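You operate a simulated robot arm through the tools that you are given. There is no shell and no other tool. Be economical: measure what you need, move in short steps, check, and stop when the job is done.

You are at the controls of a simulated two-armed robot. One attempt, no reset.

JOB
Put one of the open tins from the top of the store bench in the white tub there. Turn the roast sign dial to VALLEY. Turn the red foot wheel to LOW. Turn the date wheel to DEC. Fetch the red open pouch from the table shelf under the sealer and stand it on the top of the card stand. Put two of the lidded tins from the steel table on the top of the cleaning table. Do these in any order. Set down upright: open pouch, lidded tin.

It is judged by the outcome, as a careful person would: the job done as asked, and still so three seconds after it is handed in. It fails if anything else is knocked over, pushed out of place, dropped, spilled or broken.

ROBOT AND FRAMES
Two 7-joint arms with two-finger parallel grippers on one trunk, on a base that drives. Base frame: it is fixed to the floor where the robot stands at the start and does not move with it; the origin is under the middle of the robot, x ahead of it, y to its left, z up. Units: mm, rad, N and s.
The left shoulder is at the start at [60, 143, 927], the right one opposite. With the tool pointing down near the work surface each hand reaches from about 200 to 500 mm from the robot's upright axis, wherever it stands, measured 20 degrees to its own side. Places, roughly: date wheel [500, -3200, 900]; lidded tin [250, -4000, 750]; open pouch [250, -3250, 500]; open tin [500, 250, 750]; red foot wheel [400, -2100, 600]; roast sign dial [400, -2100, 1000]; top of the card stand (17x38 cm) [-3080, -500, 820]; top of the cleaning table [-1300, -2000, 800]; white tub [750, 0, 750]. Payload 1.57 kg a hand.
The TCP of each hand is the grasp point between the finger pads, 30 mm short of the fingertips. In the tool frame z runs along the fingers and y along their closing line. Largest opening 110 mm; finger width 24, thickness 12; the body of the gripper, 48 by 112 mm, starts 78 mm behind the TCP.
Orientation is that of the tool frame in the base frame, as a unit quaternion [w, x, y, z]. With the fingers straight down and closing along the base's y, the tool's x points along the base's -x, its y along +y and its z along -z.

CONTROLS
- The arms move only by the tool jog_arm. It takes "left_moves", "right_moves" or both (then of equal length, played together; a hand with none holds still); each is a list of rows, each an object of numbers (a shift or turn left out is 0, a gripper value left out holds the last): "tx", "ty", "tz": the shift along the tool's x, y, z in units of 25 mm (1.0 is 25 mm); "rx", "ry", "rz": the turn, a rotation vector about the tool's x, y, z in units of 6 degrees (1.0 is 6 degrees). In form: [{"tx": .., "ty": .., "tz": .., "rx": .., "ry": .., "rz": ..}, ...]. A call has 1 to 20 rows; each row shifts and turns the commanded pose from where the row before left it, along the tool's axes as they then stand. "left_fingers" and "right_fingers" are, for a hand that has rows, the opening, from 0 (shut) to 1 (fully open), set as the call begins (left out, the last holds). A call with a number of a shift or a turn outside -1 to 1 is refused whole. A row lasts 0.2 s, in which the tool goes at most 50 mm and 0.15 rad; a call with a longer step from one row to the next is refused whole, and so is a gripper value outside its range. Where a pose cannot be reached the arm comes as near as it can. A force on the tool above 40 N (or 10 N above the force at the start of the call, whichever is more), or a blocked arm, ends the call early, and 0.2 s more pass. The fingers move at their own pace (about 45 mm/s each) and stop on an object; they squeeze with about 37 N. The grip force told is the motor's: it shows also when the fingers shut on nothing. Time passes only in rows, and 0.2 s behind the last, so rows that do not move let the fingers close. The reply holds the time, the measured pose of the TCP, the force on the tool along the base axes, the opening and the grip force, in the units named above and with some noise, with the torque about the TCP (base axes, N m) and any sound that the robot's microphone picked up.
- Cameras (640 x 400 px; columns grow to the right, rows downward): "scene" is now at [47.8, -2.6, 1536.1]; the picture's right is [-0.04, -1.00, 0.00], its down [-0.76, 0.03, -0.65] and it looks along [0.65, -0.03, -0.76] (base axes); focal length 296 px, centre (320, 200). "left" rides on the left gripper at [70, -16, -141] in its tool frame; the picture's right is [0.23, 0.97, 0.00], its down [-0.86, 0.20, -0.48] and it looks along [-0.47, 0.11, 0.88] (tool axes); focal length 222 px, centre (320, 200). "right" rides on the right gripper at [70, 16, -141] in its tool frame; the picture's right is [-0.23, 0.97, 0.00], its down [-0.86, -0.20, -0.48] and it looks along [-0.47, -0.11, 0.88] (tool axes); focal length 222 px, centre (320, 200).
- get_image(camera): a new picture of that camera. No time passes.
- lift_body(by): slides the trunk up (or, below 0, down) by that many mm; the arms and the scene camera ride with it, the base frame stays. It gives what a move gives, with no picture.
- base_move(legs): drives the robot by 1 to 6 legs, each [ahead, left, turn to the left] in mm, mm and rad, along the robot's own axes; the way and the turn of a leg run together, so that a leg with both is an arc; at most 1500 mm and 3.142 rad a leg. The arms and the cameras ride along, it lands a little off, and it stops where it bumps. It gives what a move gives.
- aim_head(pan, tilt): turns the head with the scene camera to pan (to the left, within 1.501 rad either way) and tilt (down, from -0.506 to 1.204), counted from straight ahead of the robot. It gives what a move gives.
- measure_at(camera, pixels): for up to 12 pixels [column, row] of the newest picture of that camera ("zoom" is the newest enlarged one), the place [x, y, z] in the base frame of the surface seen there, good to about 3 mm. No time passes.
- zoom(camera, box): a new picture of the part [left, top, right, bottom] of that camera's present view, enlarged. No time passes.
- sign_off(): hands the job in; it is judged then, once.

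Keep the steps short. Do not move on a guess: measure, check each grasp and each placing, and mend mistakes. In all there are 117 turns and 126 pictures (those below and enlarged ones count). Leave the grippers open and the arms clear of the work at the hand-in unless told otherwise, and finish with a single line.

The tools are called by a JSON object that holds its "op" and its "data". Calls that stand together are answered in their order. jog_arm: Moves the arms, as the interface text tells. Its arguments: {"type":"object","properties":{"left_moves":{"type":"array"},"left_fingers":{"type":"number"},"right_moves":{"type":"array"},"right_fingers":{"type":"number"}},"required":[]} The other tools are called the same way: lift_body (by) slides the trunk up or down; base_move (legs) drives the base; aim_head (pan, tilt) turns the head that bears the scene camera; get_image (camera) takes a picture; measure_at (camera, pixels) gives the place of the surface under pixels of a picture; zoom (camera, box) takes an enlarged picture of a part of a camera's view; sign_off () hands the job in.

At the start:

```text
time: 0.0
left_tcp_pos: [480.7, 130.0, 1073.6]
left_tool_rot: [0.001, 0.001, 1.0, 0.0]
left_contact_force: [0.6, 0.4, -0.4]
left_wrist_torque: [-0.02, 0.01, -0.01]
left_grip_width: 110.1
left_grasp_force: 0.0
right_tcp_pos: [532.1, -310.0, 1073.2]
right_tool_rot: [0.0, 0.0, 1.0, -0.001]
right_contact_force: [1.1, -0.3, 0.1]
right_wrist_torque: [0.02, -0.02, 0.01]
right_grip_width: 109.7
right_grasp_force: 0.0
trunk travel left (down, up): [-525.0, 65.0]
robot x, y, heading: [4.4, -1.5, 0.001]
head pan, tilt: [-0.038, 0.859]
```

scene: 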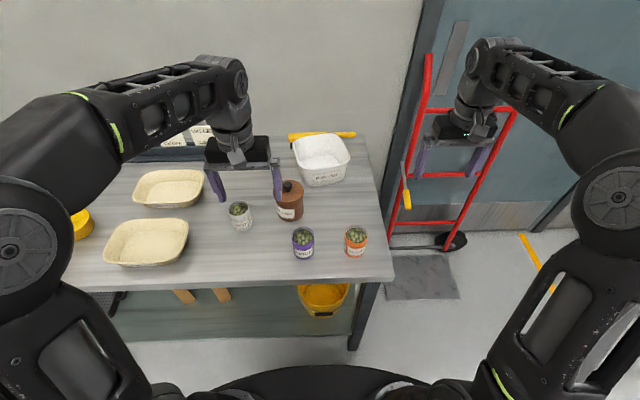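
right: 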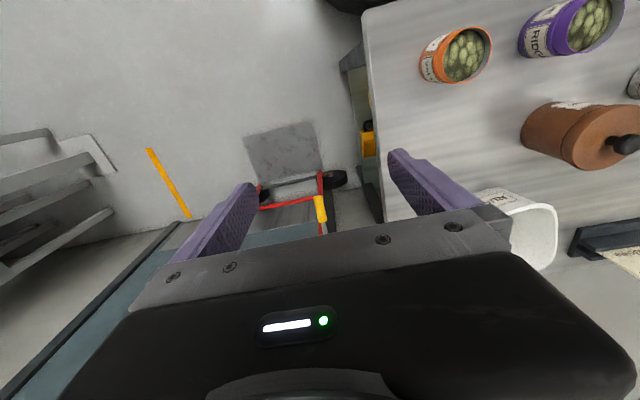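
left: 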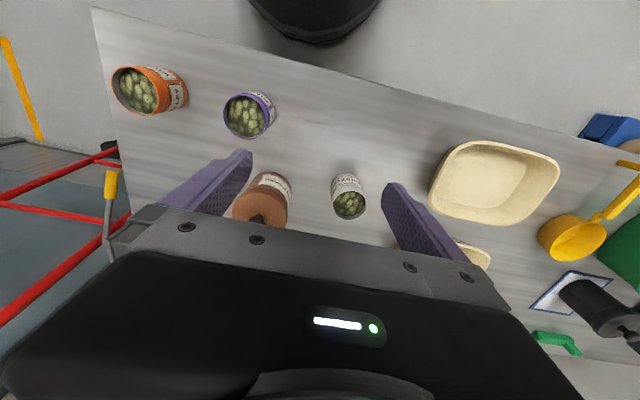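

I see three open tins (pixels 355,240; 302,240; 240,213) and the white tub (322,158). I measure their rims, the bench top and the tub.

{"op": "measure_at", "data": {"camera": "scene", "pixels": [[355, 235], [355, 252], [345, 236], [366, 236], [303, 236], [303, 253], [375, 270], [320, 140], [322, 165], [298, 148], [347, 150], [322, 180]]}}

{"op": "zoom", "data": {"camera": "scene", "box": [220, 110, 400, 290]}}

```text
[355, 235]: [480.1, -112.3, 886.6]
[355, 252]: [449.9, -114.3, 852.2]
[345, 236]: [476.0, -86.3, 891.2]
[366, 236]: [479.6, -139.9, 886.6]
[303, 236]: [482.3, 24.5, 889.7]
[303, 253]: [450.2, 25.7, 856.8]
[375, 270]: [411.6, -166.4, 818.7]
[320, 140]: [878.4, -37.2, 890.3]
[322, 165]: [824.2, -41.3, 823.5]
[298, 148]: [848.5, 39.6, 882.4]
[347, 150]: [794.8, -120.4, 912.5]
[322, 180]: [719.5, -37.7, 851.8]
```

```text
2.22 times, centred on (310, 200) of scene
```

zoom: 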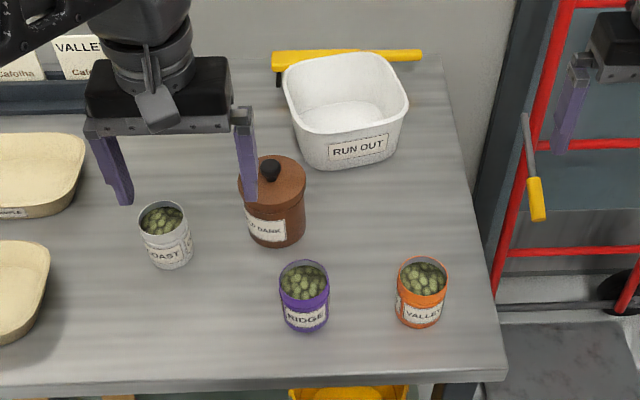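

The orange VALLEY tin stands at about (478,-113), top z≈890, bench z≈818. I bring the right hand above it.

{"op": "jog_arm", "data": {"right_moves": [{"tx": 0.27, "ty": 0.985}, {"tx": 0.27, "ty": 0.985}, {"tx": 0.27, "ty": 0.985}, {"tx": 0.27, "ty": 0.985}, {"tx": 0.27, "ty": 0.985}, {"tx": 0.27, "ty": 0.985}, {"tx": 0.27, "ty": 0.985}, {"tx": 0.27, "ty": 0.985}, {"tz": 1}, {"tz": 1}, {"tz": 1}, {"tz": 1}], "right_fingers": 1}}

{"op": "get_image", "data": {"camera": "right"}}

{"op": "measure_at", "data": {"camera": "scene", "pixels": [[300, 290], [330, 370], [310, 360], [390, 285], [322, 300], [335, 155], [310, 135], [340, 140], [306, 155], [325, 168], [335, 184], [306, 182]]}}

```text
time: 2.6
left_tcp_pos: [480.3, 130.1, 1073.2]
left_tool_rot: [0.0, 0.001, 1.0, 0.001]
left_contact_force: [-0.1, -0.4, 0.3]
left_wrist_torque: [0.0, 0.04, 0.03]
left_grip_width: 110.1
left_grasp_force: 0.2
right_tcp_pos: [479.1, -115.0, 973.4]
right_tool_rot: [-0.001, 0.0, 1.0, 0.0]
right_contact_force: [0.4, 0.3, 0.6]
right_wrist_torque: [-0.02, -0.02, 0.01]
right_grip_width: 110.1
right_grasp_force: 0.1
trunk travel left (down, up): [-525.0, 65.0]
robot x, y, heading: [1.5, 0.3, -0.003]
head pan, tilt: [-0.038, 0.859]
```

```text
121 pictures are left
```

right: 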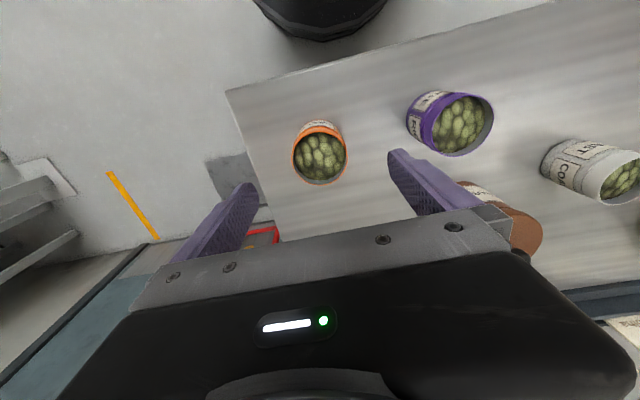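

```text
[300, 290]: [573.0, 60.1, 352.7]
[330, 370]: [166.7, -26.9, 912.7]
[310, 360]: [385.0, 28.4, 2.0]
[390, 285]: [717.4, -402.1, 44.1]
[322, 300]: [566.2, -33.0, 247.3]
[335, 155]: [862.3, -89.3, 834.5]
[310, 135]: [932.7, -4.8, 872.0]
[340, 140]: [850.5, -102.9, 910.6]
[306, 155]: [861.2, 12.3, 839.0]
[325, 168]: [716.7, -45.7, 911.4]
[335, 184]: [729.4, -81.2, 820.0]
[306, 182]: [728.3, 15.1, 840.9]
```

The tin is in view under the right hand (320,155). I measure its rim in this picture to centre the grasp.

{"op": "measure_at", "data": {"camera": "right", "pixels": [[294, 156], [347, 156], [320, 127], [320, 183], [320, 155], [270, 160]]}}

```text
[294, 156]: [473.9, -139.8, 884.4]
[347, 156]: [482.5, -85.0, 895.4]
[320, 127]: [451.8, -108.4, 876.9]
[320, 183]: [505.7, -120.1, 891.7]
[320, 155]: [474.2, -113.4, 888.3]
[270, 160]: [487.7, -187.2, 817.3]
```

Tin centre (478,-113), matching the hand. I go down 111 mm.

{"op": "jog_arm", "data": {"right_moves": [{"tz": 1, "ty": 0.07}, {"tz": 1}, {"tz": 1}, {"tz": 1}, {"tz": 0.44}]}}

{"op": "jog_arm", "data": {"right_moves": [{}, {}, {}, {}, {}, {}], "right_fingers": 0}}

{"op": "jog_arm", "data": {"right_moves": [{"tz": -0.5}, {"tz": -1}, {"tz": -1}, {"tz": -1}, {"tz": -1}]}}

{"op": "get_image", "data": {"camera": "right"}}

```text
time: 3.8
left_tcp_pos: [481.2, 130.1, 1074.0]
left_tool_rot: [0.0, 0.0, 1.0, 0.001]
left_contact_force: [-0.4, -0.4, 0.2]
left_wrist_torque: [0.0, -0.03, 0.01]
left_grip_width: 110.2
left_grasp_force: 0.1
right_tcp_pos: [479.0, -110.8, 860.8]
right_tool_rot: [0.0, 0.0, 1.0, 0.0]
right_contact_force: [0.0, 0.2, -0.5]
right_wrist_torque: [0.01, -0.01, -0.01]
right_grip_width: 110.1
right_grasp_force: 0.0
trunk travel left (down, up): [-525.0, 65.0]
robot x, y, heading: [1.3, 1.6, -0.003]
head pan, tilt: [-0.038, 0.859]
```

```text
time: 5.2
left_tcp_pos: [481.2, 131.3, 1072.0]
left_tool_rot: [0.0, 0.001, 1.0, 0.0]
left_contact_force: [0.1, -0.1, -0.7]
left_wrist_torque: [0.0, 0.0, 0.0]
left_grip_width: 110.1
left_grasp_force: 0.1
right_tcp_pos: [478.8, -110.8, 863.2]
right_tool_rot: [0.0, 0.0, 1.0, -0.001]
right_contact_force: [-0.2, -0.2, 0.9]
right_wrist_torque: [-0.01, 0.01, 0.01]
right_grip_width: 57.0
right_grasp_force: 37.9
trunk travel left (down, up): [-525.0, 65.0]
robot x, y, heading: [-0.6, -0.5, 0.002]
head pan, tilt: [-0.038, 0.859]
```

```text
time: 6.4
left_tcp_pos: [479.9, 129.7, 1072.4]
left_tool_rot: [0.001, 0.0, 1.0, -0.001]
left_contact_force: [0.4, -0.3, 0.4]
left_wrist_torque: [-0.03, 0.02, 0.0]
left_grip_width: 109.9
left_grasp_force: 0.0
right_tcp_pos: [477.6, -110.1, 976.1]
right_tool_rot: [0.0, 0.0, 1.0, 0.0]
right_contact_force: [0.2, -0.4, -1.7]
right_wrist_torque: [0.0, 0.01, -0.02]
right_grip_width: 56.9
right_grasp_force: 37.5
trunk travel left (down, up): [-525.0, 65.0]
robot x, y, heading: [2.7, -3.8, -0.0]
head pan, tilt: [-0.038, 0.859]
```

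```text
120 pictures are left
```

right: 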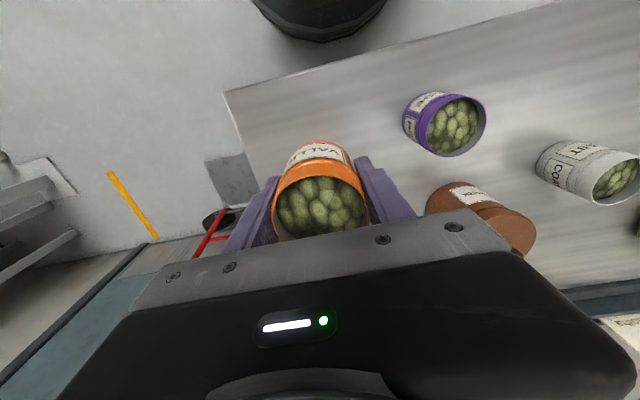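

The tin is held (57 mm, 38 N). I carry it ahead along y≈-100 toward the tub, tin bottom about 20 mm above its rim, and see how far the arm reaches.

{"op": "jog_arm", "data": {"right_moves": [{"tx": -1, "tz": -0.5}, {"tx": -1, "tz": -0.5}, {"tx": -1}, {"tx": -1}, {"tx": -1}, {"tx": -1}, {"tx": -1}, {"tx": -1}, {"tx": -1, "ty": 0.6}, {"tx": -1, "ty": 0.6}, {"tx": -1, "ty": 0.6}, {"tx": -1, "ty": 0.6}, {"tx": -0.9, "ty": 0.4}]}}

{"op": "get_image", "data": {"camera": "right"}}

{"op": "get_image", "data": {"camera": "scene"}}

```text
time: 9.2
left_tcp_pos: [480.3, 132.1, 1073.5]
left_tool_rot: [0.0, 0.0, 1.0, 0.0]
left_contact_force: [-0.6, 0.5, 1.0]
left_wrist_torque: [-0.01, -0.02, -0.02]
left_grip_width: 110.3
left_grasp_force: 0.0
right_tcp_pos: [635.1, -112.6, 1000.3]
right_tool_rot: [0.0, 0.0, 1.0, -0.001]
right_contact_force: [-0.2, -0.1, -1.8]
right_wrist_torque: [-0.02, -0.01, 0.04]
right_grip_width: 56.9
right_grasp_force: 37.4
right hand out of reach, approached as far as the arm can: row 7, 8, 9, 10, 11, 12, 13
trunk travel left (down, up): [-525.0, 65.0]
robot x, y, heading: [-0.1, -0.3, 0.003]
head pan, tilt: [-0.038, 0.859]
```

```text
119 pictures are left
```

right: 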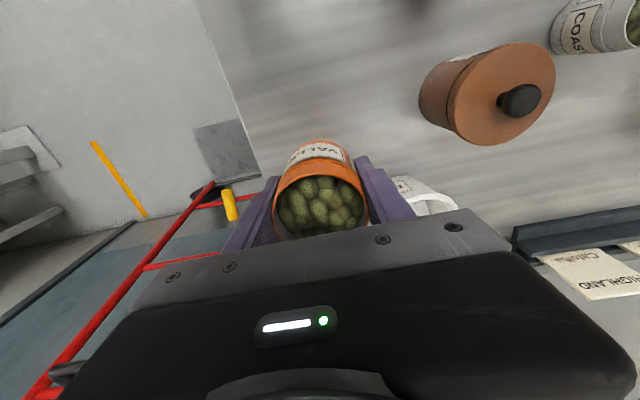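

```text
118 pictures are left
```

scene: 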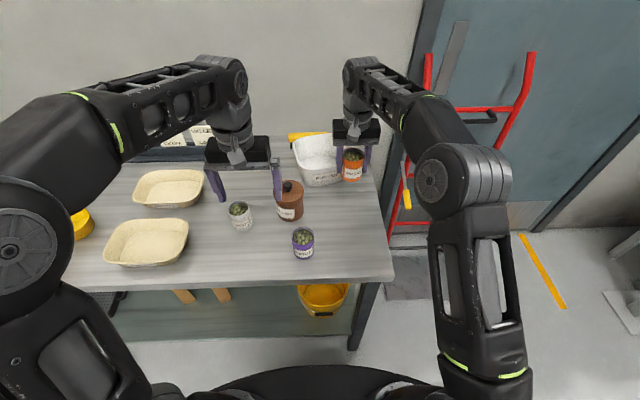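

At this height the arm reaches only x≈635. There is free room between robot front (≈170) and bench edge (≈395), so I drive ahead 150 mm; tin bottom (≈955) is above the tub rim (≈911).

{"op": "base_move", "data": {"legs": [[150, 0, 0]]}}

{"op": "jog_arm", "data": {"right_moves": [{"ty": 0.9}, {"ty": 0.9}, {"ty": 0.8}]}}

{"op": "get_image", "data": {"camera": "right"}}

{"op": "get_image", "data": {"camera": "scene"}}

```text
time: 10.6
left_tcp_pos: [607.0, 132.0, 1073.1]
left_tool_rot: [0.0, -0.001, 1.0, 0.001]
left_contact_force: [0.5, 0.1, -0.5]
left_wrist_torque: [-0.01, -0.03, 0.03]
left_grip_width: 109.7
left_grasp_force: 0.0
right_tcp_pos: [761.7, -111.2, 999.9]
right_tool_rot: [0.0, -0.001, 1.0, 0.0]
right_contact_force: [-0.5, 0.2, -1.2]
right_wrist_torque: [0.02, -0.04, -0.01]
right_grip_width: 56.6
right_grasp_force: 37.1
trunk travel left (down, up): [-525.0, 65.0]
robot x, y, heading: [131.5, 1.1, 0.006]
head pan, tilt: [-0.038, 0.859]
stopped in leg 1: the robot was blocked; the commanded pose is now the measured one
```

```text
time: 11.4
left_tcp_pos: [609.0, 133.3, 1072.5]
left_tool_rot: [-0.001, -0.001, 1.0, 0.0]
left_contact_force: [0.4, 0.3, -0.4]
left_wrist_torque: [0.0, -0.02, 0.01]
left_grip_width: 110.0
left_grasp_force: 0.0
right_tcp_pos: [761.8, -76.4, 999.8]
right_tool_rot: [0.0, -0.001, 1.0, 0.0]
right_contact_force: [0.1, -0.5, -1.4]
right_wrist_torque: [-0.02, -0.02, -0.01]
right_grip_width: 56.7
right_grasp_force: 36.8
right hand out of reach, approached as far as the arm can: row 2, 3
trunk travel left (down, up): [-525.0, 65.0]
robot x, y, heading: [128.5, -2.4, 0.008]
head pan, tilt: [-0.038, 0.859]
```

```text
117 pictures are left
```

right: 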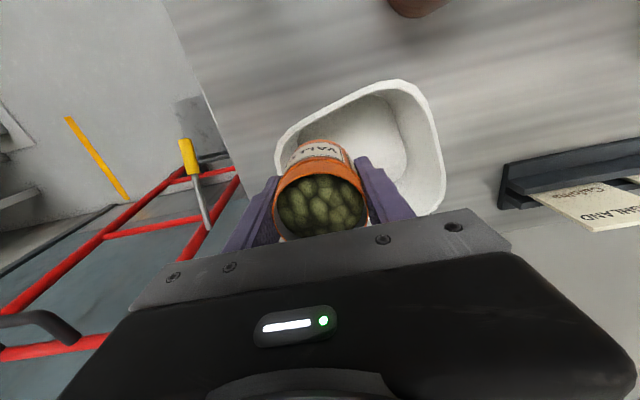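

```text
116 pictures are left
```

scene: 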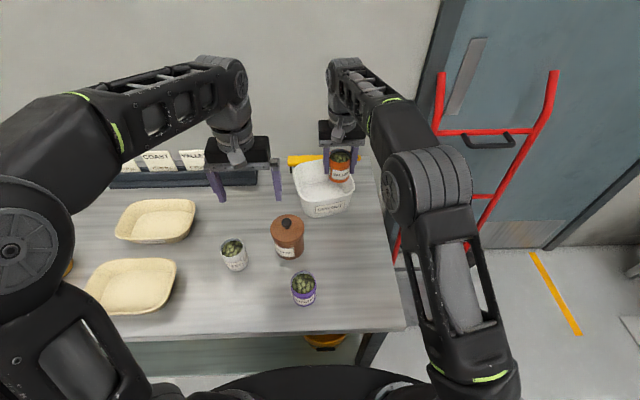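

The base stopped 131 mm ahead; nothing on the bench moved visibly. Measuring the tub rim and inside in the right picture.

{"op": "measure_at", "data": {"camera": "right", "pixels": [[282, 165], [400, 82], [443, 180], [340, 108], [300, 135], [380, 150], [420, 208], [400, 180], [345, 130], [430, 110]]}}

{"op": "measure_at", "data": {"camera": "scene", "pixels": [[303, 303], [302, 282], [235, 245], [287, 222], [325, 205], [380, 322]]}}

```text
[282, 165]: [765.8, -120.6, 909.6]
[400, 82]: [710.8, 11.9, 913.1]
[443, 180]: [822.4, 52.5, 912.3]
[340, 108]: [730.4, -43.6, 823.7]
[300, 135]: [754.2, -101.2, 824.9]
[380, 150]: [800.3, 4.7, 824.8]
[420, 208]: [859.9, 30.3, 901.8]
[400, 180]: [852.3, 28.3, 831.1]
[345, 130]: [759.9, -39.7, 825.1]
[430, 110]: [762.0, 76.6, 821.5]
```

```text
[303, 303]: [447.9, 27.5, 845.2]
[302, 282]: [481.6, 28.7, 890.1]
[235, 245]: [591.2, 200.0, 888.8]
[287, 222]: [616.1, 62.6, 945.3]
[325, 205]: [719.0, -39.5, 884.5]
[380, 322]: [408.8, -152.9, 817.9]
```

Tub unmoved: rim x 712–880, y -122–52, floor z 824. I raise the trunk 60 mm to gain reach, then move to (778,-42).

{"op": "lift_body", "data": {"by": 60}}

{"op": "jog_arm", "data": {"right_moves": [{"tz": 0.8}, {"tz": 0.8}, {"tz": 0.6, "ty": 0.5}, {"ty": 0.7, "tx": -0.3}, {"ty": 0.3, "tx": -0.4}, {}]}}

```text
time: 12.4
left_tcp_pos: [609.3, 131.4, 1130.9]
left_tool_rot: [0.0, -0.002, 1.0, 0.001]
left_contact_force: [0.8, 0.3, 0.7]
left_wrist_torque: [0.0, -0.01, 0.04]
left_grip_width: 110.0
left_grasp_force: 0.0
right_tcp_pos: [764.5, -75.8, 1059.4]
right_tool_rot: [0.0, 0.0, 1.0, 0.0]
right_contact_force: [1.0, -0.6, -1.2]
right_wrist_torque: [-0.02, 0.02, 0.01]
right_grip_width: 56.5
right_grasp_force: 36.7
trunk travel left (down, up): [-585.0, 5.0]
robot x, y, heading: [132.4, 2.2, 0.001]
head pan, tilt: [-0.038, 0.859]
```

```text
time: 13.8
left_tcp_pos: [608.5, 132.6, 1132.3]
left_tool_rot: [-0.001, -0.001, 1.0, 0.001]
left_contact_force: [0.2, 0.0, 0.0]
left_wrist_torque: [-0.02, -0.02, -0.02]
left_grip_width: 110.0
left_grasp_force: 0.1
right_tcp_pos: [781.4, -38.6, 1006.1]
right_tool_rot: [0.0, -0.002, 1.0, -0.001]
right_contact_force: [0.1, 0.5, -2.0]
right_wrist_torque: [0.01, -0.01, 0.06]
right_grip_width: 56.5
right_grasp_force: 36.7
trunk travel left (down, up): [-585.0, 5.0]
robot x, y, heading: [126.7, -6.1, 0.008]
head pan, tilt: [-0.038, 0.859]
```

Now over the tub at (781,-39). I lower 131 mm toward z≈874, then a little further till contact.

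{"op": "jog_arm", "data": {"right_moves": [{"tz": 1}, {"tz": 1}, {"tz": 1}, {"tz": 1}, {"tz": 0.8}, {"tz": 0.4}, {"tz": 0.1}, {}]}}

{"op": "get_image", "data": {"camera": "right"}}

```text
time: 15.6
left_tcp_pos: [609.1, 133.2, 1132.4]
left_tool_rot: [0.0, -0.001, 1.0, 0.0]
left_contact_force: [-0.8, -0.2, 0.3]
left_wrist_torque: [-0.01, 0.0, -0.01]
left_grip_width: 109.8
left_grasp_force: 0.0
right_tcp_pos: [780.7, -38.9, 872.4]
right_tool_rot: [0.0, -0.001, 1.0, 0.0]
right_contact_force: [0.5, 0.3, -0.7]
right_wrist_torque: [0.03, 0.01, -0.02]
right_grip_width: 56.0
right_grasp_force: 37.0
trunk travel left (down, up): [-585.0, 5.0]
robot x, y, heading: [128.8, 1.8, 0.002]
head pan, tilt: [-0.038, 0.859]
```

```text
115 pictures are left
```

right: 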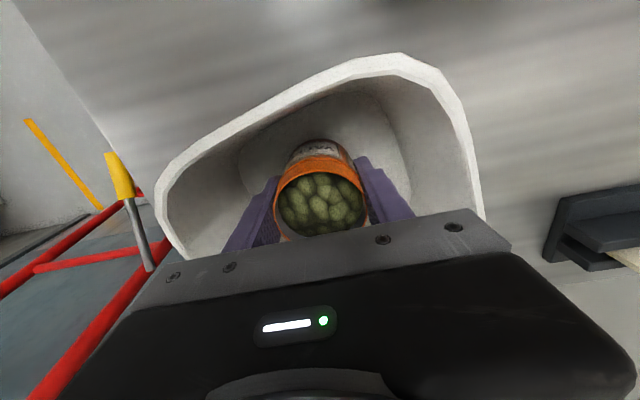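

The tin sits at the tub floor (weight nearly off). I open to 0.7 and rise.

{"op": "jog_arm", "data": {"right_moves": [{"tz": 0.1}, {}, {}, {}], "right_fingers": 0.7}}

{"op": "jog_arm", "data": {"right_moves": [{"tz": -0.6}, {"tz": -1}, {"tz": -1}, {"tz": -1}, {"tz": -1}, {"tz": -1}, {"tz": -1}, {"tx": 1}, {"tx": 1}, {"tx": 1}, {"tx": 1}, {"tx": 1, "ty": -0.5}, {"tx": 1, "ty": -0.5}, {"tx": 1, "ty": -1}, {"tx": 1, "ty": -1}, {"tx": 1, "ty": -1}]}}

{"op": "get_image", "data": {"camera": "scene"}}

```text
time: 16.6
left_tcp_pos: [609.3, 132.9, 1132.0]
left_tool_rot: [-0.001, -0.002, 1.0, 0.002]
left_contact_force: [0.1, -1.0, 0.3]
left_wrist_torque: [0.01, 0.02, 0.03]
left_grip_width: 110.0
left_grasp_force: 0.1
right_tcp_pos: [780.1, -38.2, 869.7]
right_tool_rot: [0.0, -0.001, 1.0, 0.0]
right_contact_force: [0.0, 0.2, -0.3]
right_wrist_torque: [0.0, 0.05, 0.04]
right_grip_width: 77.2
right_grasp_force: 0.0
trunk travel left (down, up): [-585.0, 5.0]
robot x, y, heading: [124.8, 1.6, 0.001]
head pan, tilt: [-0.038, 0.859]
```

```text
time: 20.0
left_tcp_pos: [609.4, 130.5, 1132.2]
left_tool_rot: [-0.001, -0.001, 1.0, 0.001]
left_contact_force: [0.9, 1.1, 0.0]
left_wrist_torque: [0.01, 0.0, -0.01]
left_grip_width: 110.1
left_grasp_force: 0.0
right_tcp_pos: [554.6, -139.9, 1021.2]
right_tool_rot: [0.0, -0.001, 1.0, 0.0]
right_contact_force: [0.7, 0.3, -0.2]
right_wrist_torque: [0.02, -0.02, -0.01]
right_grip_width: 76.8
right_grasp_force: 0.0
right hand out of reach, approached as far as the arm can: row 7
trunk travel left (down, up): [-585.0, 5.0]
robot x, y, heading: [129.6, -1.6, 0.003]
head pan, tilt: [-0.038, 0.859]
```

```text
114 pictures are left
```

scene: 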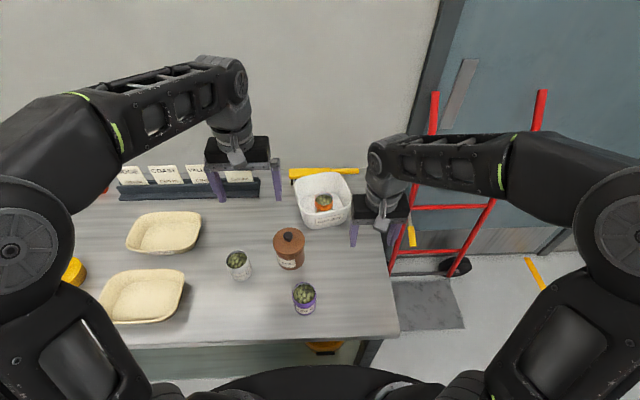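

The tin stands in the tub. Now I back away 400 mm, pull the hands in, and look to the right where the dials are.

{"op": "base_move", "data": {"legs": [[-450, 0, 0], [0, 0, -1.57]]}}

{"op": "aim_head", "data": {"pan": 0.3, "tilt": 0.35}}

{"op": "get_image", "data": {"camera": "scene"}}

```text
time: 26.5
left_tcp_pos: [-189.3, -480.8, 1131.2]
left_tool_rot: [0.0, 0.707, 0.707, 0.001]
left_contact_force: [0.3, 0.5, 0.2]
left_wrist_torque: [0.03, -0.01, -0.04]
left_grip_width: 109.8
left_grasp_force: 0.1
right_tcp_pos: [-460.5, -427.2, 1020.9]
right_tool_rot: [0.0, 0.708, 0.707, 0.001]
right_contact_force: [-0.6, 0.3, -0.2]
right_wrist_torque: [0.0, -0.01, 0.02]
right_grip_width: 76.9
right_grasp_force: 0.1
trunk travel left (down, up): [-585.0, 5.0]
robot x, y, heading: [-322.1, -1.5, -1.57]
head pan, tilt: [-0.038, 0.859]
```

```text
time: 27.5
left_tcp_pos: [-189.9, -479.0, 1132.6]
left_tool_rot: [0.001, 0.707, 0.707, 0.001]
left_contact_force: [-0.2, -0.3, 0.7]
left_wrist_torque: [0.01, -0.01, 0.02]
left_grip_width: 110.2
left_grasp_force: 0.0
right_tcp_pos: [-460.1, -425.6, 1021.1]
right_tool_rot: [0.0, 0.708, 0.706, 0.0]
right_contact_force: [-0.6, -0.2, -0.3]
right_wrist_torque: [-0.05, -0.01, 0.03]
right_grip_width: 77.2
right_grasp_force: 0.1
trunk travel left (down, up): [-585.0, 5.0]
robot x, y, heading: [-319.4, -0.2, -1.57]
head pan, tilt: [0.3, 0.351]
```

```text
113 pictures are left
```

scene: 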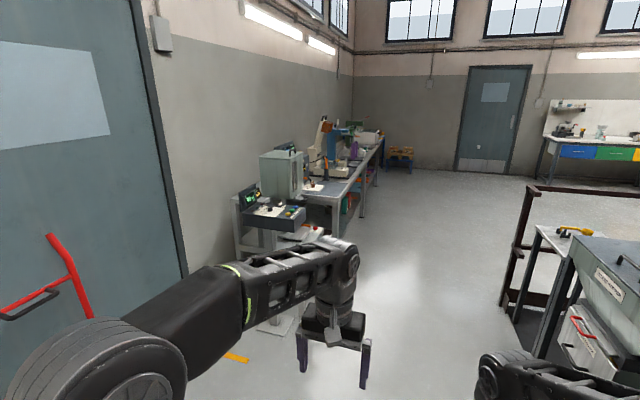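

The aisle ahead (along -y) is free. I drive to y≈-2080 and turn left to face the control stand.

{"op": "base_move", "data": {"legs": [[1300, 0, 0], [780, 0, 0], [0, 0, 1.57]]}}

{"op": "aim_head", "data": {"pan": 0.0, "tilt": 0.6}}

{"op": "get_image", "data": {"camera": "scene"}}

```text
time: 41.9
left_tcp_pos: [190.0, -1961.3, 1132.8]
left_tool_rot: [-0.001, -0.027, 1.0, 0.001]
left_contact_force: [0.4, 0.2, -0.3]
left_wrist_torque: [0.0, -0.03, 0.0]
left_grip_width: 109.9
left_grasp_force: 0.0
right_tcp_pos: [152.0, -2234.1, 1021.4]
right_tool_rot: [0.0, -0.027, 1.0, -0.001]
right_contact_force: [0.5, 0.5, 0.4]
right_wrist_torque: [0.04, -0.04, -0.02]
right_grip_width: 76.7
right_grasp_force: 0.1
trunk travel left (down, up): [-585.0, 5.0]
robot x, y, heading: [-281.5, -2119.2, 0.053]
head pan, tilt: [0.3, 0.351]
```

```text
time: 42.7
left_tcp_pos: [191.0, -1959.9, 1132.5]
left_tool_rot: [-0.001, -0.027, 1.0, 0.001]
left_contact_force: [-1.1, 0.2, -0.2]
left_wrist_torque: [0.02, 0.02, -0.01]
left_grip_width: 110.0
left_grasp_force: 0.0
right_tcp_pos: [152.3, -2233.9, 1021.6]
right_tool_rot: [0.0, -0.026, 1.0, 0.0]
right_contact_force: [0.8, -0.7, 0.0]
right_wrist_torque: [0.02, 0.0, -0.01]
right_grip_width: 76.9
right_grasp_force: 0.0
trunk travel left (down, up): [-585.0, 5.0]
robot x, y, heading: [-283.4, -2114.5, 0.052]
head pan, tilt: [0.0, 0.6]
```

```text
112 pictures are left
```

scene: 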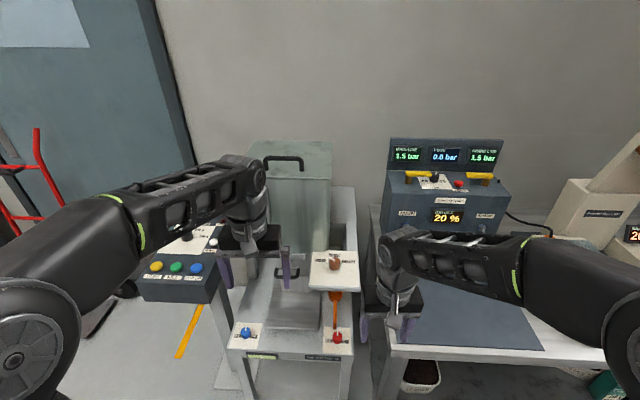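

I see a brown knob at (335,262) and a red wheel at (337,338), blue at (247,333). Zooming in.

{"op": "zoom", "data": {"camera": "scene", "box": [285, 230, 385, 292]}}

{"op": "zoom", "data": {"camera": "scene", "box": [220, 290, 380, 390]}}

{"op": "measure_at", "data": {"camera": "scene", "pixels": [[335, 255], [335, 265], [315, 262], [355, 262], [335, 285], [337, 338], [325, 345], [350, 345], [247, 333], [335, 350], [310, 360], [335, 320]]}}

```text
6.40 times, centred on (335, 261) of scene
```

zoom: 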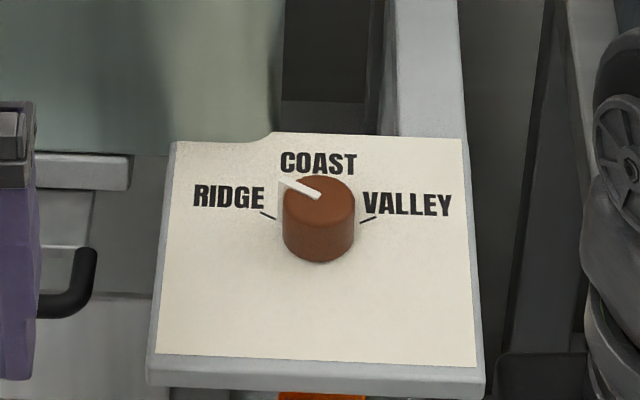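

```text
4.00 times, centred on (300, 340) of scene
```

zoom: 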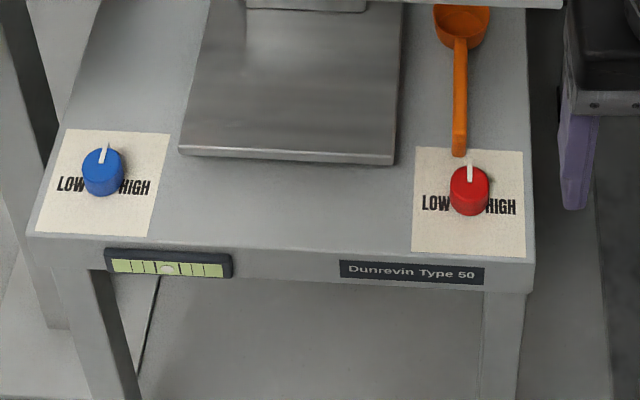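

```text
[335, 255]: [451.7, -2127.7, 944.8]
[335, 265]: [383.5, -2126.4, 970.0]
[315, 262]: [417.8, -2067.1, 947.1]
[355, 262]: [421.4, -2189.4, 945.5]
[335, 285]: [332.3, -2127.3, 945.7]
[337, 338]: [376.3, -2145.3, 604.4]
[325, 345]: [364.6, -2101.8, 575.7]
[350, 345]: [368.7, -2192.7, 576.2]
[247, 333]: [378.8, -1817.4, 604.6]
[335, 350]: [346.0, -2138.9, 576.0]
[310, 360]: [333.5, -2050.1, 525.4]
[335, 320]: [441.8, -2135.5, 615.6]
```

The dial knob (vertical axis, plate z≈946) points to RIDGE; VALLEY is about 120° clockwise. The red foot wheel sits under that plate on a lower table (z≈576). I measure the neighbours before driving nearer.

{"op": "measure_at", "data": {"camera": "scene", "pixels": [[175, 290], [207, 290], [290, 150], [320, 200], [270, 165], [398, 352], [390, 372], [232, 360], [345, 370], [296, 325], [345, 200], [385, 180]]}}

{"op": "zoom", "data": {"camera": "scene", "box": [310, 240, 360, 272]}}

{"op": "measure_at", "data": {"camera": "zoom", "pixels": [[320, 200], [260, 180], [380, 180], [320, 250], [220, 175], [320, 140], [250, 140], [390, 150], [155, 210], [480, 215]]}}

```text
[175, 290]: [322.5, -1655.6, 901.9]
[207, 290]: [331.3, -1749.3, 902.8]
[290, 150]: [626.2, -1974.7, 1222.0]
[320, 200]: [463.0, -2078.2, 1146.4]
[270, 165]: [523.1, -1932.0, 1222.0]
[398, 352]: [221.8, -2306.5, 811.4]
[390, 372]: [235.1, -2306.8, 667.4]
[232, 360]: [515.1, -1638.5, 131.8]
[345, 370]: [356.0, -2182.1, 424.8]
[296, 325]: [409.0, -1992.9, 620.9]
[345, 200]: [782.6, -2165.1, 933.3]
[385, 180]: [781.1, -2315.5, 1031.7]
```

```text
12.50 times, centred on (335, 256) of scene
```

zoom: 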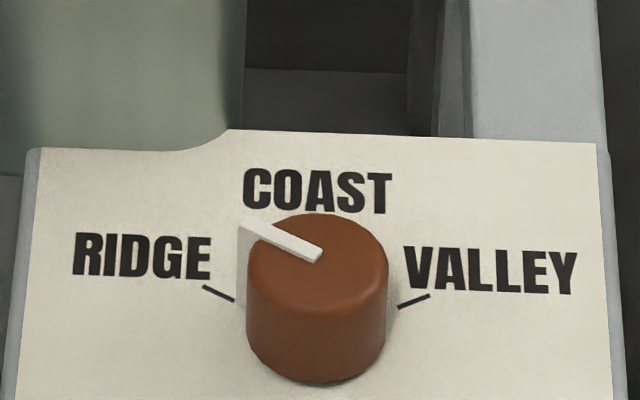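

```text
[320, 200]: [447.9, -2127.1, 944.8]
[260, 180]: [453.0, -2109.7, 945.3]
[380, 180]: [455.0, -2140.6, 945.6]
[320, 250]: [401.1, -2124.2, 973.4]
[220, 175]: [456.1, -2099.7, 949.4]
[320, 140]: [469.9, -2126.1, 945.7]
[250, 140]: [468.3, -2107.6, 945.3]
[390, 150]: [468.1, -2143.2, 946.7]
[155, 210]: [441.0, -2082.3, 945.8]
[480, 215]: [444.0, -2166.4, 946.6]
```

Knob centre ≈(394,-2125), top z 973, Ø≈38 mm. Obstacles: column x≥463,y>-2080; right table edge x≈222. I pull the left hand back, raise the right hand 75 mm, then drive 215 ahead and 60 left.

{"op": "jog_arm", "data": {"left_moves": [{"tx": 1}, {"tx": 1}, {"tx": 1}, {"tx": 1}, {"tx": 1}, {"tx": 1}], "right_moves": [{"tz": -1}, {"tz": -1}, {"tz": -1}, {"tx": 1}, {"tx": 1}, {}], "right_fingers": 0.8}}

{"op": "base_move", "data": {"legs": [[215, 60, -0.05]]}}

{"op": "get_image", "data": {"camera": "scene"}}

{"op": "get_image", "data": {"camera": "right"}}

```text
time: 44.1
left_tcp_pos: [41.5, -1967.6, 1131.8]
left_tool_rot: [-0.001, -0.027, 1.0, 0.001]
left_contact_force: [0.1, 0.4, -0.5]
left_wrist_torque: [0.0, -0.02, 0.01]
left_grip_width: 110.0
left_grasp_force: 0.0
right_tcp_pos: [103.8, -2238.3, 1095.1]
right_tool_rot: [0.001, -0.026, 1.0, 0.0]
right_contact_force: [0.2, 0.2, 0.4]
right_wrist_torque: [0.0, 0.02, -0.01]
right_grip_width: 88.0
right_grasp_force: 0.1
trunk travel left (down, up): [-585.0, 5.0]
robot x, y, heading: [-281.4, -2116.8, 0.05]
head pan, tilt: [0.0, 0.6]
```

```text
time: 45.8
left_tcp_pos: [264.0, -1917.1, 1133.0]
left_tool_rot: [-0.001, -0.004, 1.0, 0.001]
left_contact_force: [-0.9, -0.2, 0.1]
left_wrist_torque: [0.01, 0.03, -0.02]
left_grip_width: 110.2
left_grasp_force: 0.0
right_tcp_pos: [313.4, -2190.3, 1096.3]
right_tool_rot: [0.0, -0.003, 1.0, 0.0]
right_contact_force: [0.6, 0.4, 0.1]
right_wrist_torque: [-0.03, 0.06, -0.04]
right_grip_width: 88.2
right_grasp_force: 0.2
trunk travel left (down, up): [-585.0, 5.0]
robot x, y, heading: [-69.9, -2052.0, 0.009]
head pan, tilt: [0.0, 0.6]
```

```text
108 pictures are left
```

scene: 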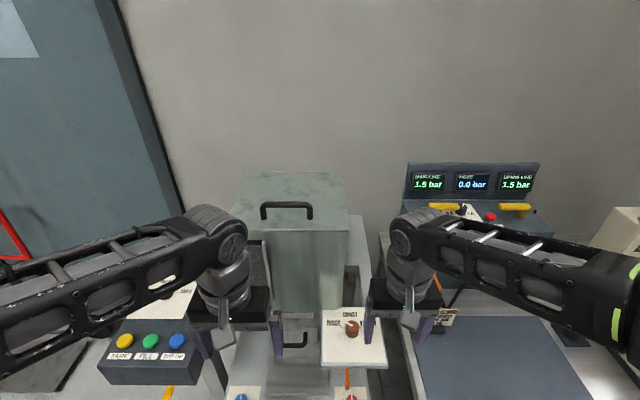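

```text
107 pictures are left
```

right: 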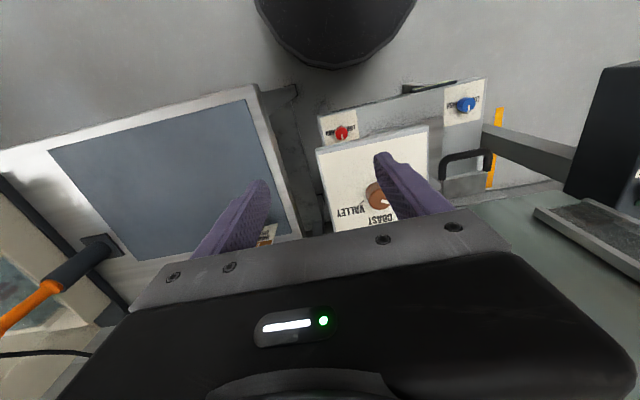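

I move the right hand over the knob (x+81, y+65) and yaw 60° counter-clockwise so the fingers close across the pointer.

{"op": "jog_arm", "data": {"right_moves": [{"tx": -0.81, "ty": 0.65}, {"tx": -0.81, "ty": 0.65}, {"tx": -0.81, "ty": 0.65}, {"tx": -0.81, "ty": 0.65}, {"rz": -1}, {"rz": -1}, {"rz": -1}, {"rz": -1}, {"rz": -1}, {"rz": -1}, {"rz": -1}, {"rz": -1}, {"rz": -1}, {"rz": -1}]}}

{"op": "get_image", "data": {"camera": "right"}}

{"op": "zoom", "data": {"camera": "scene", "box": [310, 290, 400, 346]}}

```text
time: 48.8
left_tcp_pos: [262.3, -1916.9, 1132.1]
left_tool_rot: [-0.001, -0.004, 1.0, 0.001]
left_contact_force: [-0.6, -0.4, -0.1]
left_wrist_torque: [0.04, -0.02, 0.0]
left_grip_width: 109.9
left_grasp_force: 0.1
right_tcp_pos: [390.4, -2124.6, 1096.4]
right_tool_rot: [0.0, -0.503, 0.864, 0.0]
right_contact_force: [0.8, -0.8, -0.6]
right_wrist_torque: [0.01, -0.01, -0.01]
right_grip_width: 88.1
right_grasp_force: 0.1
trunk travel left (down, up): [-585.0, 5.0]
robot x, y, heading: [-68.0, -2051.2, 0.008]
head pan, tilt: [0.0, 0.6]
```

```text
106 pictures are left
```

right: 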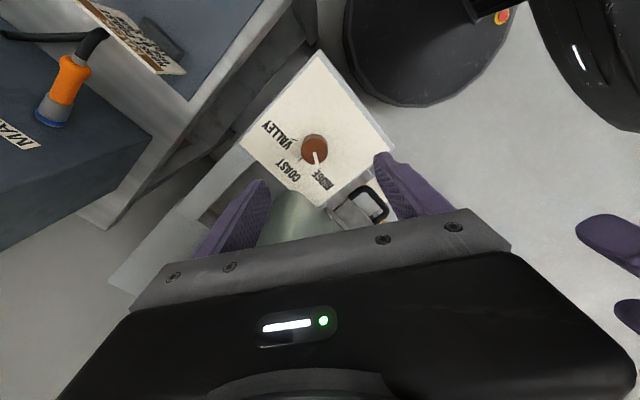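

```text
7.11 times, centred on (355, 318) of scene
```

zoom: 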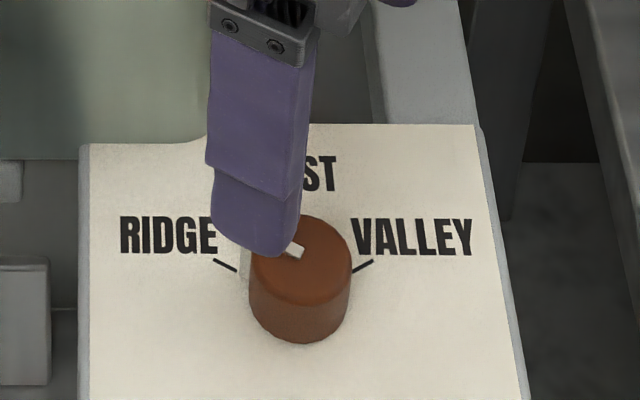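

I measure the knob top's edges in the right picture.

{"op": "measure_at", "data": {"camera": "right", "pixels": [[315, 148], [304, 148], [326, 146], [313, 137], [318, 159], [280, 160], [345, 130]]}}

{"op": "zoom", "data": {"camera": "right", "box": [240, 100, 400, 200]}}

{"op": "measure_at", "data": {"camera": "zoom", "pixels": [[300, 170], [255, 200], [345, 190], [290, 140], [310, 235], [345, 270], [195, 110], [310, 215]]}}

```text
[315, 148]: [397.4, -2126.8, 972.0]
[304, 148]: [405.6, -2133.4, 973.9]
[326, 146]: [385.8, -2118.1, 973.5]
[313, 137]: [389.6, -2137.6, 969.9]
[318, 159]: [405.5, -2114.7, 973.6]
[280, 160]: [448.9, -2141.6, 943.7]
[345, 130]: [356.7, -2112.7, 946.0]
```

```text
4.00 times, centred on (320, 150) of right
```

zoom: 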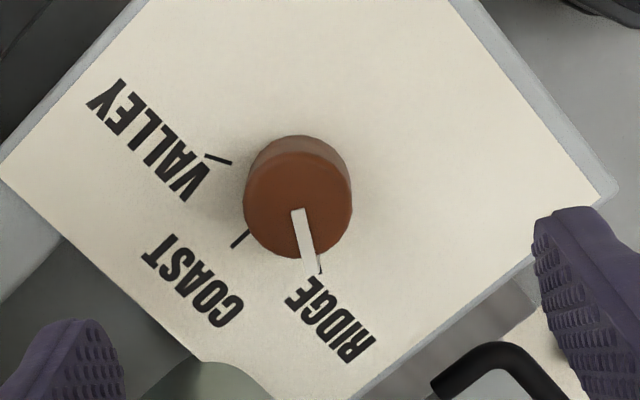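

```text
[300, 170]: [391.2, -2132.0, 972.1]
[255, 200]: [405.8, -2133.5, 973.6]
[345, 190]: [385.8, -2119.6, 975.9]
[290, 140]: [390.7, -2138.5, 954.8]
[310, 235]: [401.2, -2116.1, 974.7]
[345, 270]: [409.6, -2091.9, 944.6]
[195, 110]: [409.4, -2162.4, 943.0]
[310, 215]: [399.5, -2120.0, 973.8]
```

Knob centre ≈(397,-2125). I shift 6 mm, go down to TCP z≈981 (tips ≈5 mm above plate), and close.

{"op": "jog_arm", "data": {"right_moves": [{"tx": -0.12, "ty": -0.24, "tz": 0.6}, {"tz": 1}, {"tz": 1}, {"tz": 1}, {"tz": 0.6}, {"tz": 0.4}, {}]}}

{"op": "jog_arm", "data": {"right_moves": [{}, {}, {}, {}, {}, {}], "right_fingers": 0}}

{"op": "get_image", "data": {"camera": "right"}}

```text
time: 50.4
left_tcp_pos: [261.9, -1917.1, 1132.8]
left_tool_rot: [-0.002, -0.003, 1.0, 0.001]
left_contact_force: [-0.1, 0.4, -0.1]
left_wrist_torque: [0.02, 0.0, 0.02]
left_grip_width: 110.0
left_grasp_force: 0.1
right_tcp_pos: [399.8, -2127.2, 981.1]
right_tool_rot: [0.0, -0.502, 0.865, 0.0]
right_contact_force: [0.9, 0.1, 0.9]
right_wrist_torque: [0.03, -0.02, -0.02]
right_grip_width: 87.9
right_grasp_force: 0.1
trunk travel left (down, up): [-585.0, 5.0]
robot x, y, heading: [-65.0, -2051.9, 0.004]
head pan, tilt: [0.0, 0.6]
```

```text
time: 51.8
left_tcp_pos: [263.5, -1917.1, 1132.7]
left_tool_rot: [0.0, -0.004, 1.0, 0.001]
left_contact_force: [0.5, -0.1, -0.2]
left_wrist_torque: [0.04, 0.02, -0.02]
left_grip_width: 110.0
left_grasp_force: 0.1
right_tcp_pos: [399.8, -2127.2, 981.3]
right_tool_rot: [0.001, -0.503, 0.864, -0.002]
right_contact_force: [5.3, -1.8, 1.7]
right_wrist_torque: [-0.12, -0.21, 0.0]
right_grip_width: 33.6
right_grasp_force: 39.9
trunk travel left (down, up): [-585.0, 5.0]
robot x, y, heading: [-67.0, -2048.5, 0.005]
head pan, tilt: [0.0, 0.6]
```

```text
103 pictures are left
```

right: 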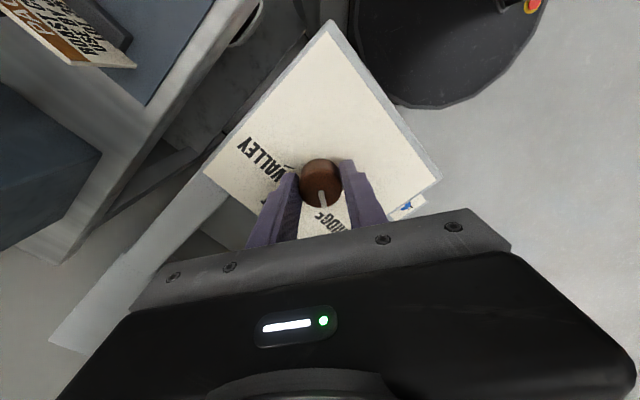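

Gripped at 33.6 mm. I turn clockwise 60° (rz +10 units) and check.

{"op": "jog_arm", "data": {"right_moves": [{"rz": 1}, {"rz": 1}, {"rz": 1}, {"rz": 1}, {"rz": 1}, {"rz": 1}, {"rz": 1}, {"rz": 1}, {"rz": 1}, {"rz": 1}]}}

{"op": "get_image", "data": {"camera": "right"}}

```text
time: 54.0
left_tcp_pos: [262.1, -1917.0, 1132.8]
left_tool_rot: [-0.001, -0.003, 1.0, 0.001]
left_contact_force: [0.0, -0.5, 0.1]
left_wrist_torque: [0.02, 0.02, -0.03]
left_grip_width: 110.1
left_grasp_force: 0.1
right_tcp_pos: [399.1, -2126.0, 981.1]
right_tool_rot: [0.001, -0.002, 1.0, 0.001]
right_contact_force: [8.6, -4.2, 13.5]
right_wrist_torque: [-0.19, -0.27, -0.01]
right_grip_width: 33.7
right_grasp_force: 41.6
trunk travel left (down, up): [-585.0, 5.0]
robot x, y, heading: [-68.3, -2050.4, 0.007]
head pan, tilt: [0.0, 0.6]
```

```text
102 pictures are left
```

right: 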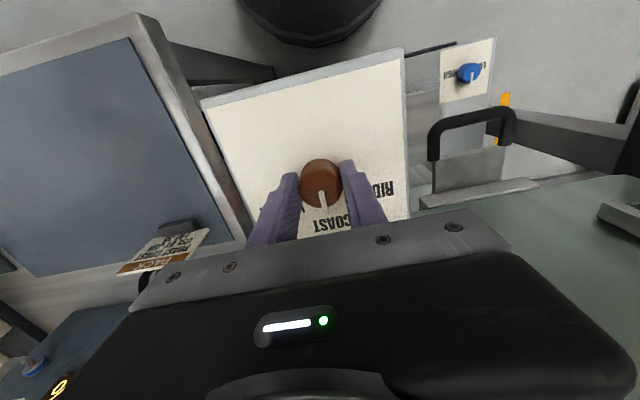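

The pointer follows (now at COAST). Another 60°.

{"op": "jog_arm", "data": {"right_moves": [{"rz": 1, "tx": -0.04}, {"rz": 1}, {"rz": 1}, {"rz": 1}, {"rz": 1}, {"rz": 1}, {"rz": 1}, {"rz": 1}, {"rz": 1}, {"rz": 1}, {}]}}

{"op": "get_image", "data": {"camera": "right"}}

```text
time: 56.4
left_tcp_pos: [262.0, -1915.5, 1132.7]
left_tool_rot: [-0.001, -0.004, 1.0, 0.0]
left_contact_force: [-0.8, 0.4, 0.1]
left_wrist_torque: [-0.01, 0.0, -0.04]
left_grip_width: 109.9
left_grasp_force: 0.0
right_tcp_pos: [400.9, -2123.4, 981.5]
right_tool_rot: [0.001, 0.497, 0.868, 0.001]
right_contact_force: [10.6, 8.4, 12.0]
right_wrist_torque: [0.37, -0.5, 0.04]
right_grip_width: 33.3
right_grasp_force: 41.7
trunk travel left (down, up): [-585.0, 5.0]
robot x, y, heading: [-70.8, -2048.5, 0.007]
head pan, tilt: [0.0, 0.6]
```

```text
101 pictures are left
```

right: 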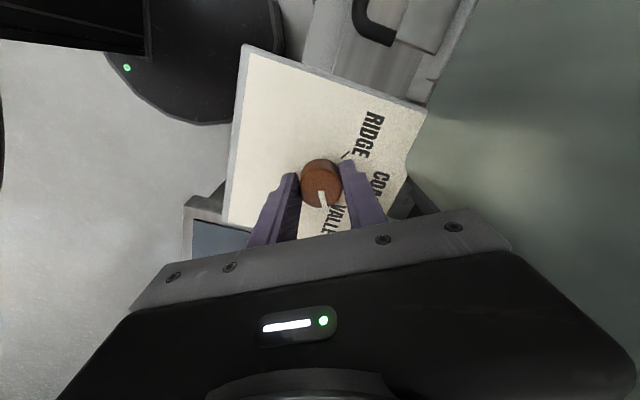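

Looks turned to VALLEY. I open, rise, and check the pointer closely.

{"op": "jog_arm", "data": {"right_moves": [{}, {}, {}], "right_fingers": 0.6}}

{"op": "jog_arm", "data": {"right_moves": [{"tz": -1}, {"tz": -1}, {"tz": -1}, {"tz": -1}, {"tz": -1}]}}

{"op": "zoom", "data": {"camera": "right", "box": [240, 90, 400, 190]}}

```text
time: 57.2
left_tcp_pos: [261.7, -1916.2, 1132.8]
left_tool_rot: [-0.001, -0.004, 1.0, 0.001]
left_contact_force: [0.1, 0.7, 0.3]
left_wrist_torque: [0.0, 0.01, -0.03]
left_grip_width: 109.8
left_grasp_force: 0.1
right_tcp_pos: [400.1, -2125.1, 979.8]
right_tool_rot: [0.0, 0.498, 0.867, 0.0]
right_contact_force: [-0.3, -0.7, -0.5]
right_wrist_torque: [0.01, -0.04, 0.0]
right_grip_width: 66.3
right_grasp_force: 0.1
trunk travel left (down, up): [-585.0, 5.0]
robot x, y, heading: [-69.1, -2048.7, 0.002]
head pan, tilt: [0.0, 0.6]
```

```text
time: 58.4
left_tcp_pos: [261.5, -1915.1, 1132.8]
left_tool_rot: [-0.001, -0.003, 1.0, 0.001]
left_contact_force: [0.0, -0.5, 0.3]
left_wrist_torque: [0.0, 0.03, 0.0]
left_grip_width: 109.7
left_grasp_force: 0.0
right_tcp_pos: [401.8, -2125.0, 1105.2]
right_tool_rot: [0.0, 0.497, 0.868, 0.0]
right_contact_force: [0.4, -0.3, 0.1]
right_wrist_torque: [0.0, 0.01, -0.01]
right_grip_width: 66.0
right_grasp_force: 0.0
trunk travel left (down, up): [-585.0, 5.0]
robot x, y, heading: [-72.5, -2049.1, 0.008]
head pan, tilt: [0.0, 0.6]
```

```text
4.00 times, centred on (320, 140) of right
```

zoom: 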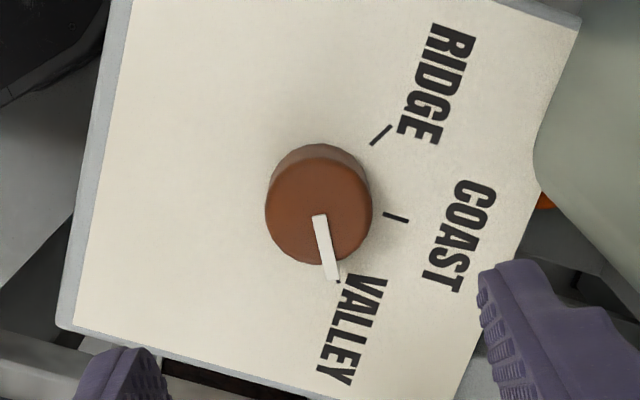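

The dial points at VALLEY. Next the red foot wheel, which lies under the plate; I will approach it tilted from the front. First I un-yaw and retract both hands.

{"op": "jog_arm", "data": {"right_moves": [{"rz": -1}, {"rz": -1}, {"rz": -1}, {"rz": -1}, {"rz": -1}, {"rz": -1}, {"rz": -1}, {"rz": -1}, {"rz": -1}, {"rz": -1}, {"tx": 1}, {"tx": 1}, {"tx": 1}, {"tx": 1}, {"tx": 1}, {"tx": 1}, {"tx": 1}], "left_moves": [{"tx": 1}, {"tx": 1}, {"tx": 1}, {"tx": 1}, {"tx": 1}, {}, {}, {}, {}, {}, {}, {}, {}, {}, {}, {}, {}]}}

{"op": "base_move", "data": {"legs": [[0, 150, 0]]}}

{"op": "aim_head", "data": {"pan": -0.5, "tilt": 0.9}}

{"op": "get_image", "data": {"camera": "scene"}}

```text
time: 62.0
left_tcp_pos: [136.3, -1920.2, 1132.5]
left_tool_rot: [0.001, -0.004, 1.0, 0.001]
left_contact_force: [-0.7, -0.5, -0.4]
left_wrist_torque: [-0.01, -0.02, -0.01]
left_grip_width: 109.8
left_grasp_force: 0.0
right_tcp_pos: [225.1, -2124.1, 1108.1]
right_tool_rot: [0.0, -0.003, 1.0, 0.0]
right_contact_force: [0.3, 0.4, 1.4]
right_wrist_torque: [0.01, 0.01, 0.01]
right_grip_width: 65.9
right_grasp_force: 0.0
trunk travel left (down, up): [-585.0, 5.0]
robot x, y, heading: [-70.1, -2049.6, 0.008]
head pan, tilt: [0.0, 0.6]
```

```text
time: 63.4
left_tcp_pos: [135.8, -1770.6, 1132.4]
left_tool_rot: [0.0, -0.003, 1.0, 0.0]
left_contact_force: [0.5, 0.8, -0.3]
left_wrist_torque: [-0.04, -0.01, 0.03]
left_grip_width: 110.0
left_grasp_force: 0.1
right_tcp_pos: [225.3, -1974.6, 1107.8]
right_tool_rot: [0.0, -0.003, 1.0, -0.001]
right_contact_force: [0.5, 0.2, -0.1]
right_wrist_torque: [-0.03, 0.04, -0.01]
right_grip_width: 65.7
right_grasp_force: 0.1
trunk travel left (down, up): [-585.0, 5.0]
robot x, y, heading: [-71.1, -1902.2, 0.002]
head pan, tilt: [0.0, 0.6]
```

```text
time: 64.3
left_tcp_pos: [137.5, -1771.5, 1131.5]
left_tool_rot: [-0.001, -0.002, 1.0, 0.0]
left_contact_force: [-0.8, 0.6, 0.0]
left_wrist_torque: [-0.02, 0.01, 0.03]
left_grip_width: 110.0
left_grasp_force: 0.0
right_tcp_pos: [225.2, -1977.3, 1109.3]
right_tool_rot: [0.0, -0.002, 1.0, -0.001]
right_contact_force: [0.5, 0.2, 0.6]
right_wrist_torque: [-0.01, 0.01, 0.0]
right_grip_width: 65.9
right_grasp_force: 0.1
trunk travel left (down, up): [-585.0, 5.0]
robot x, y, heading: [-67.9, -1898.5, 0.005]
head pan, tilt: [-0.499, 0.901]
```

```text
99 pictures are left
```

scene: 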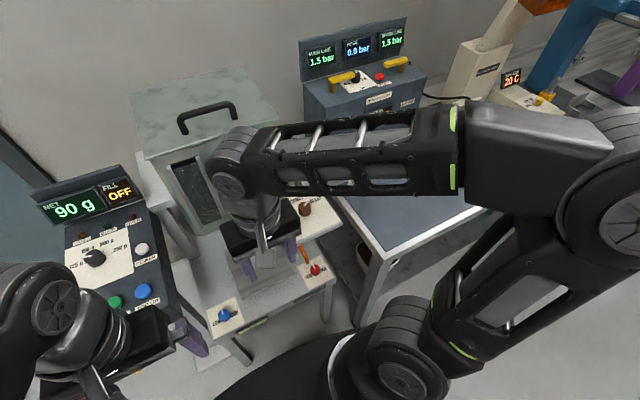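

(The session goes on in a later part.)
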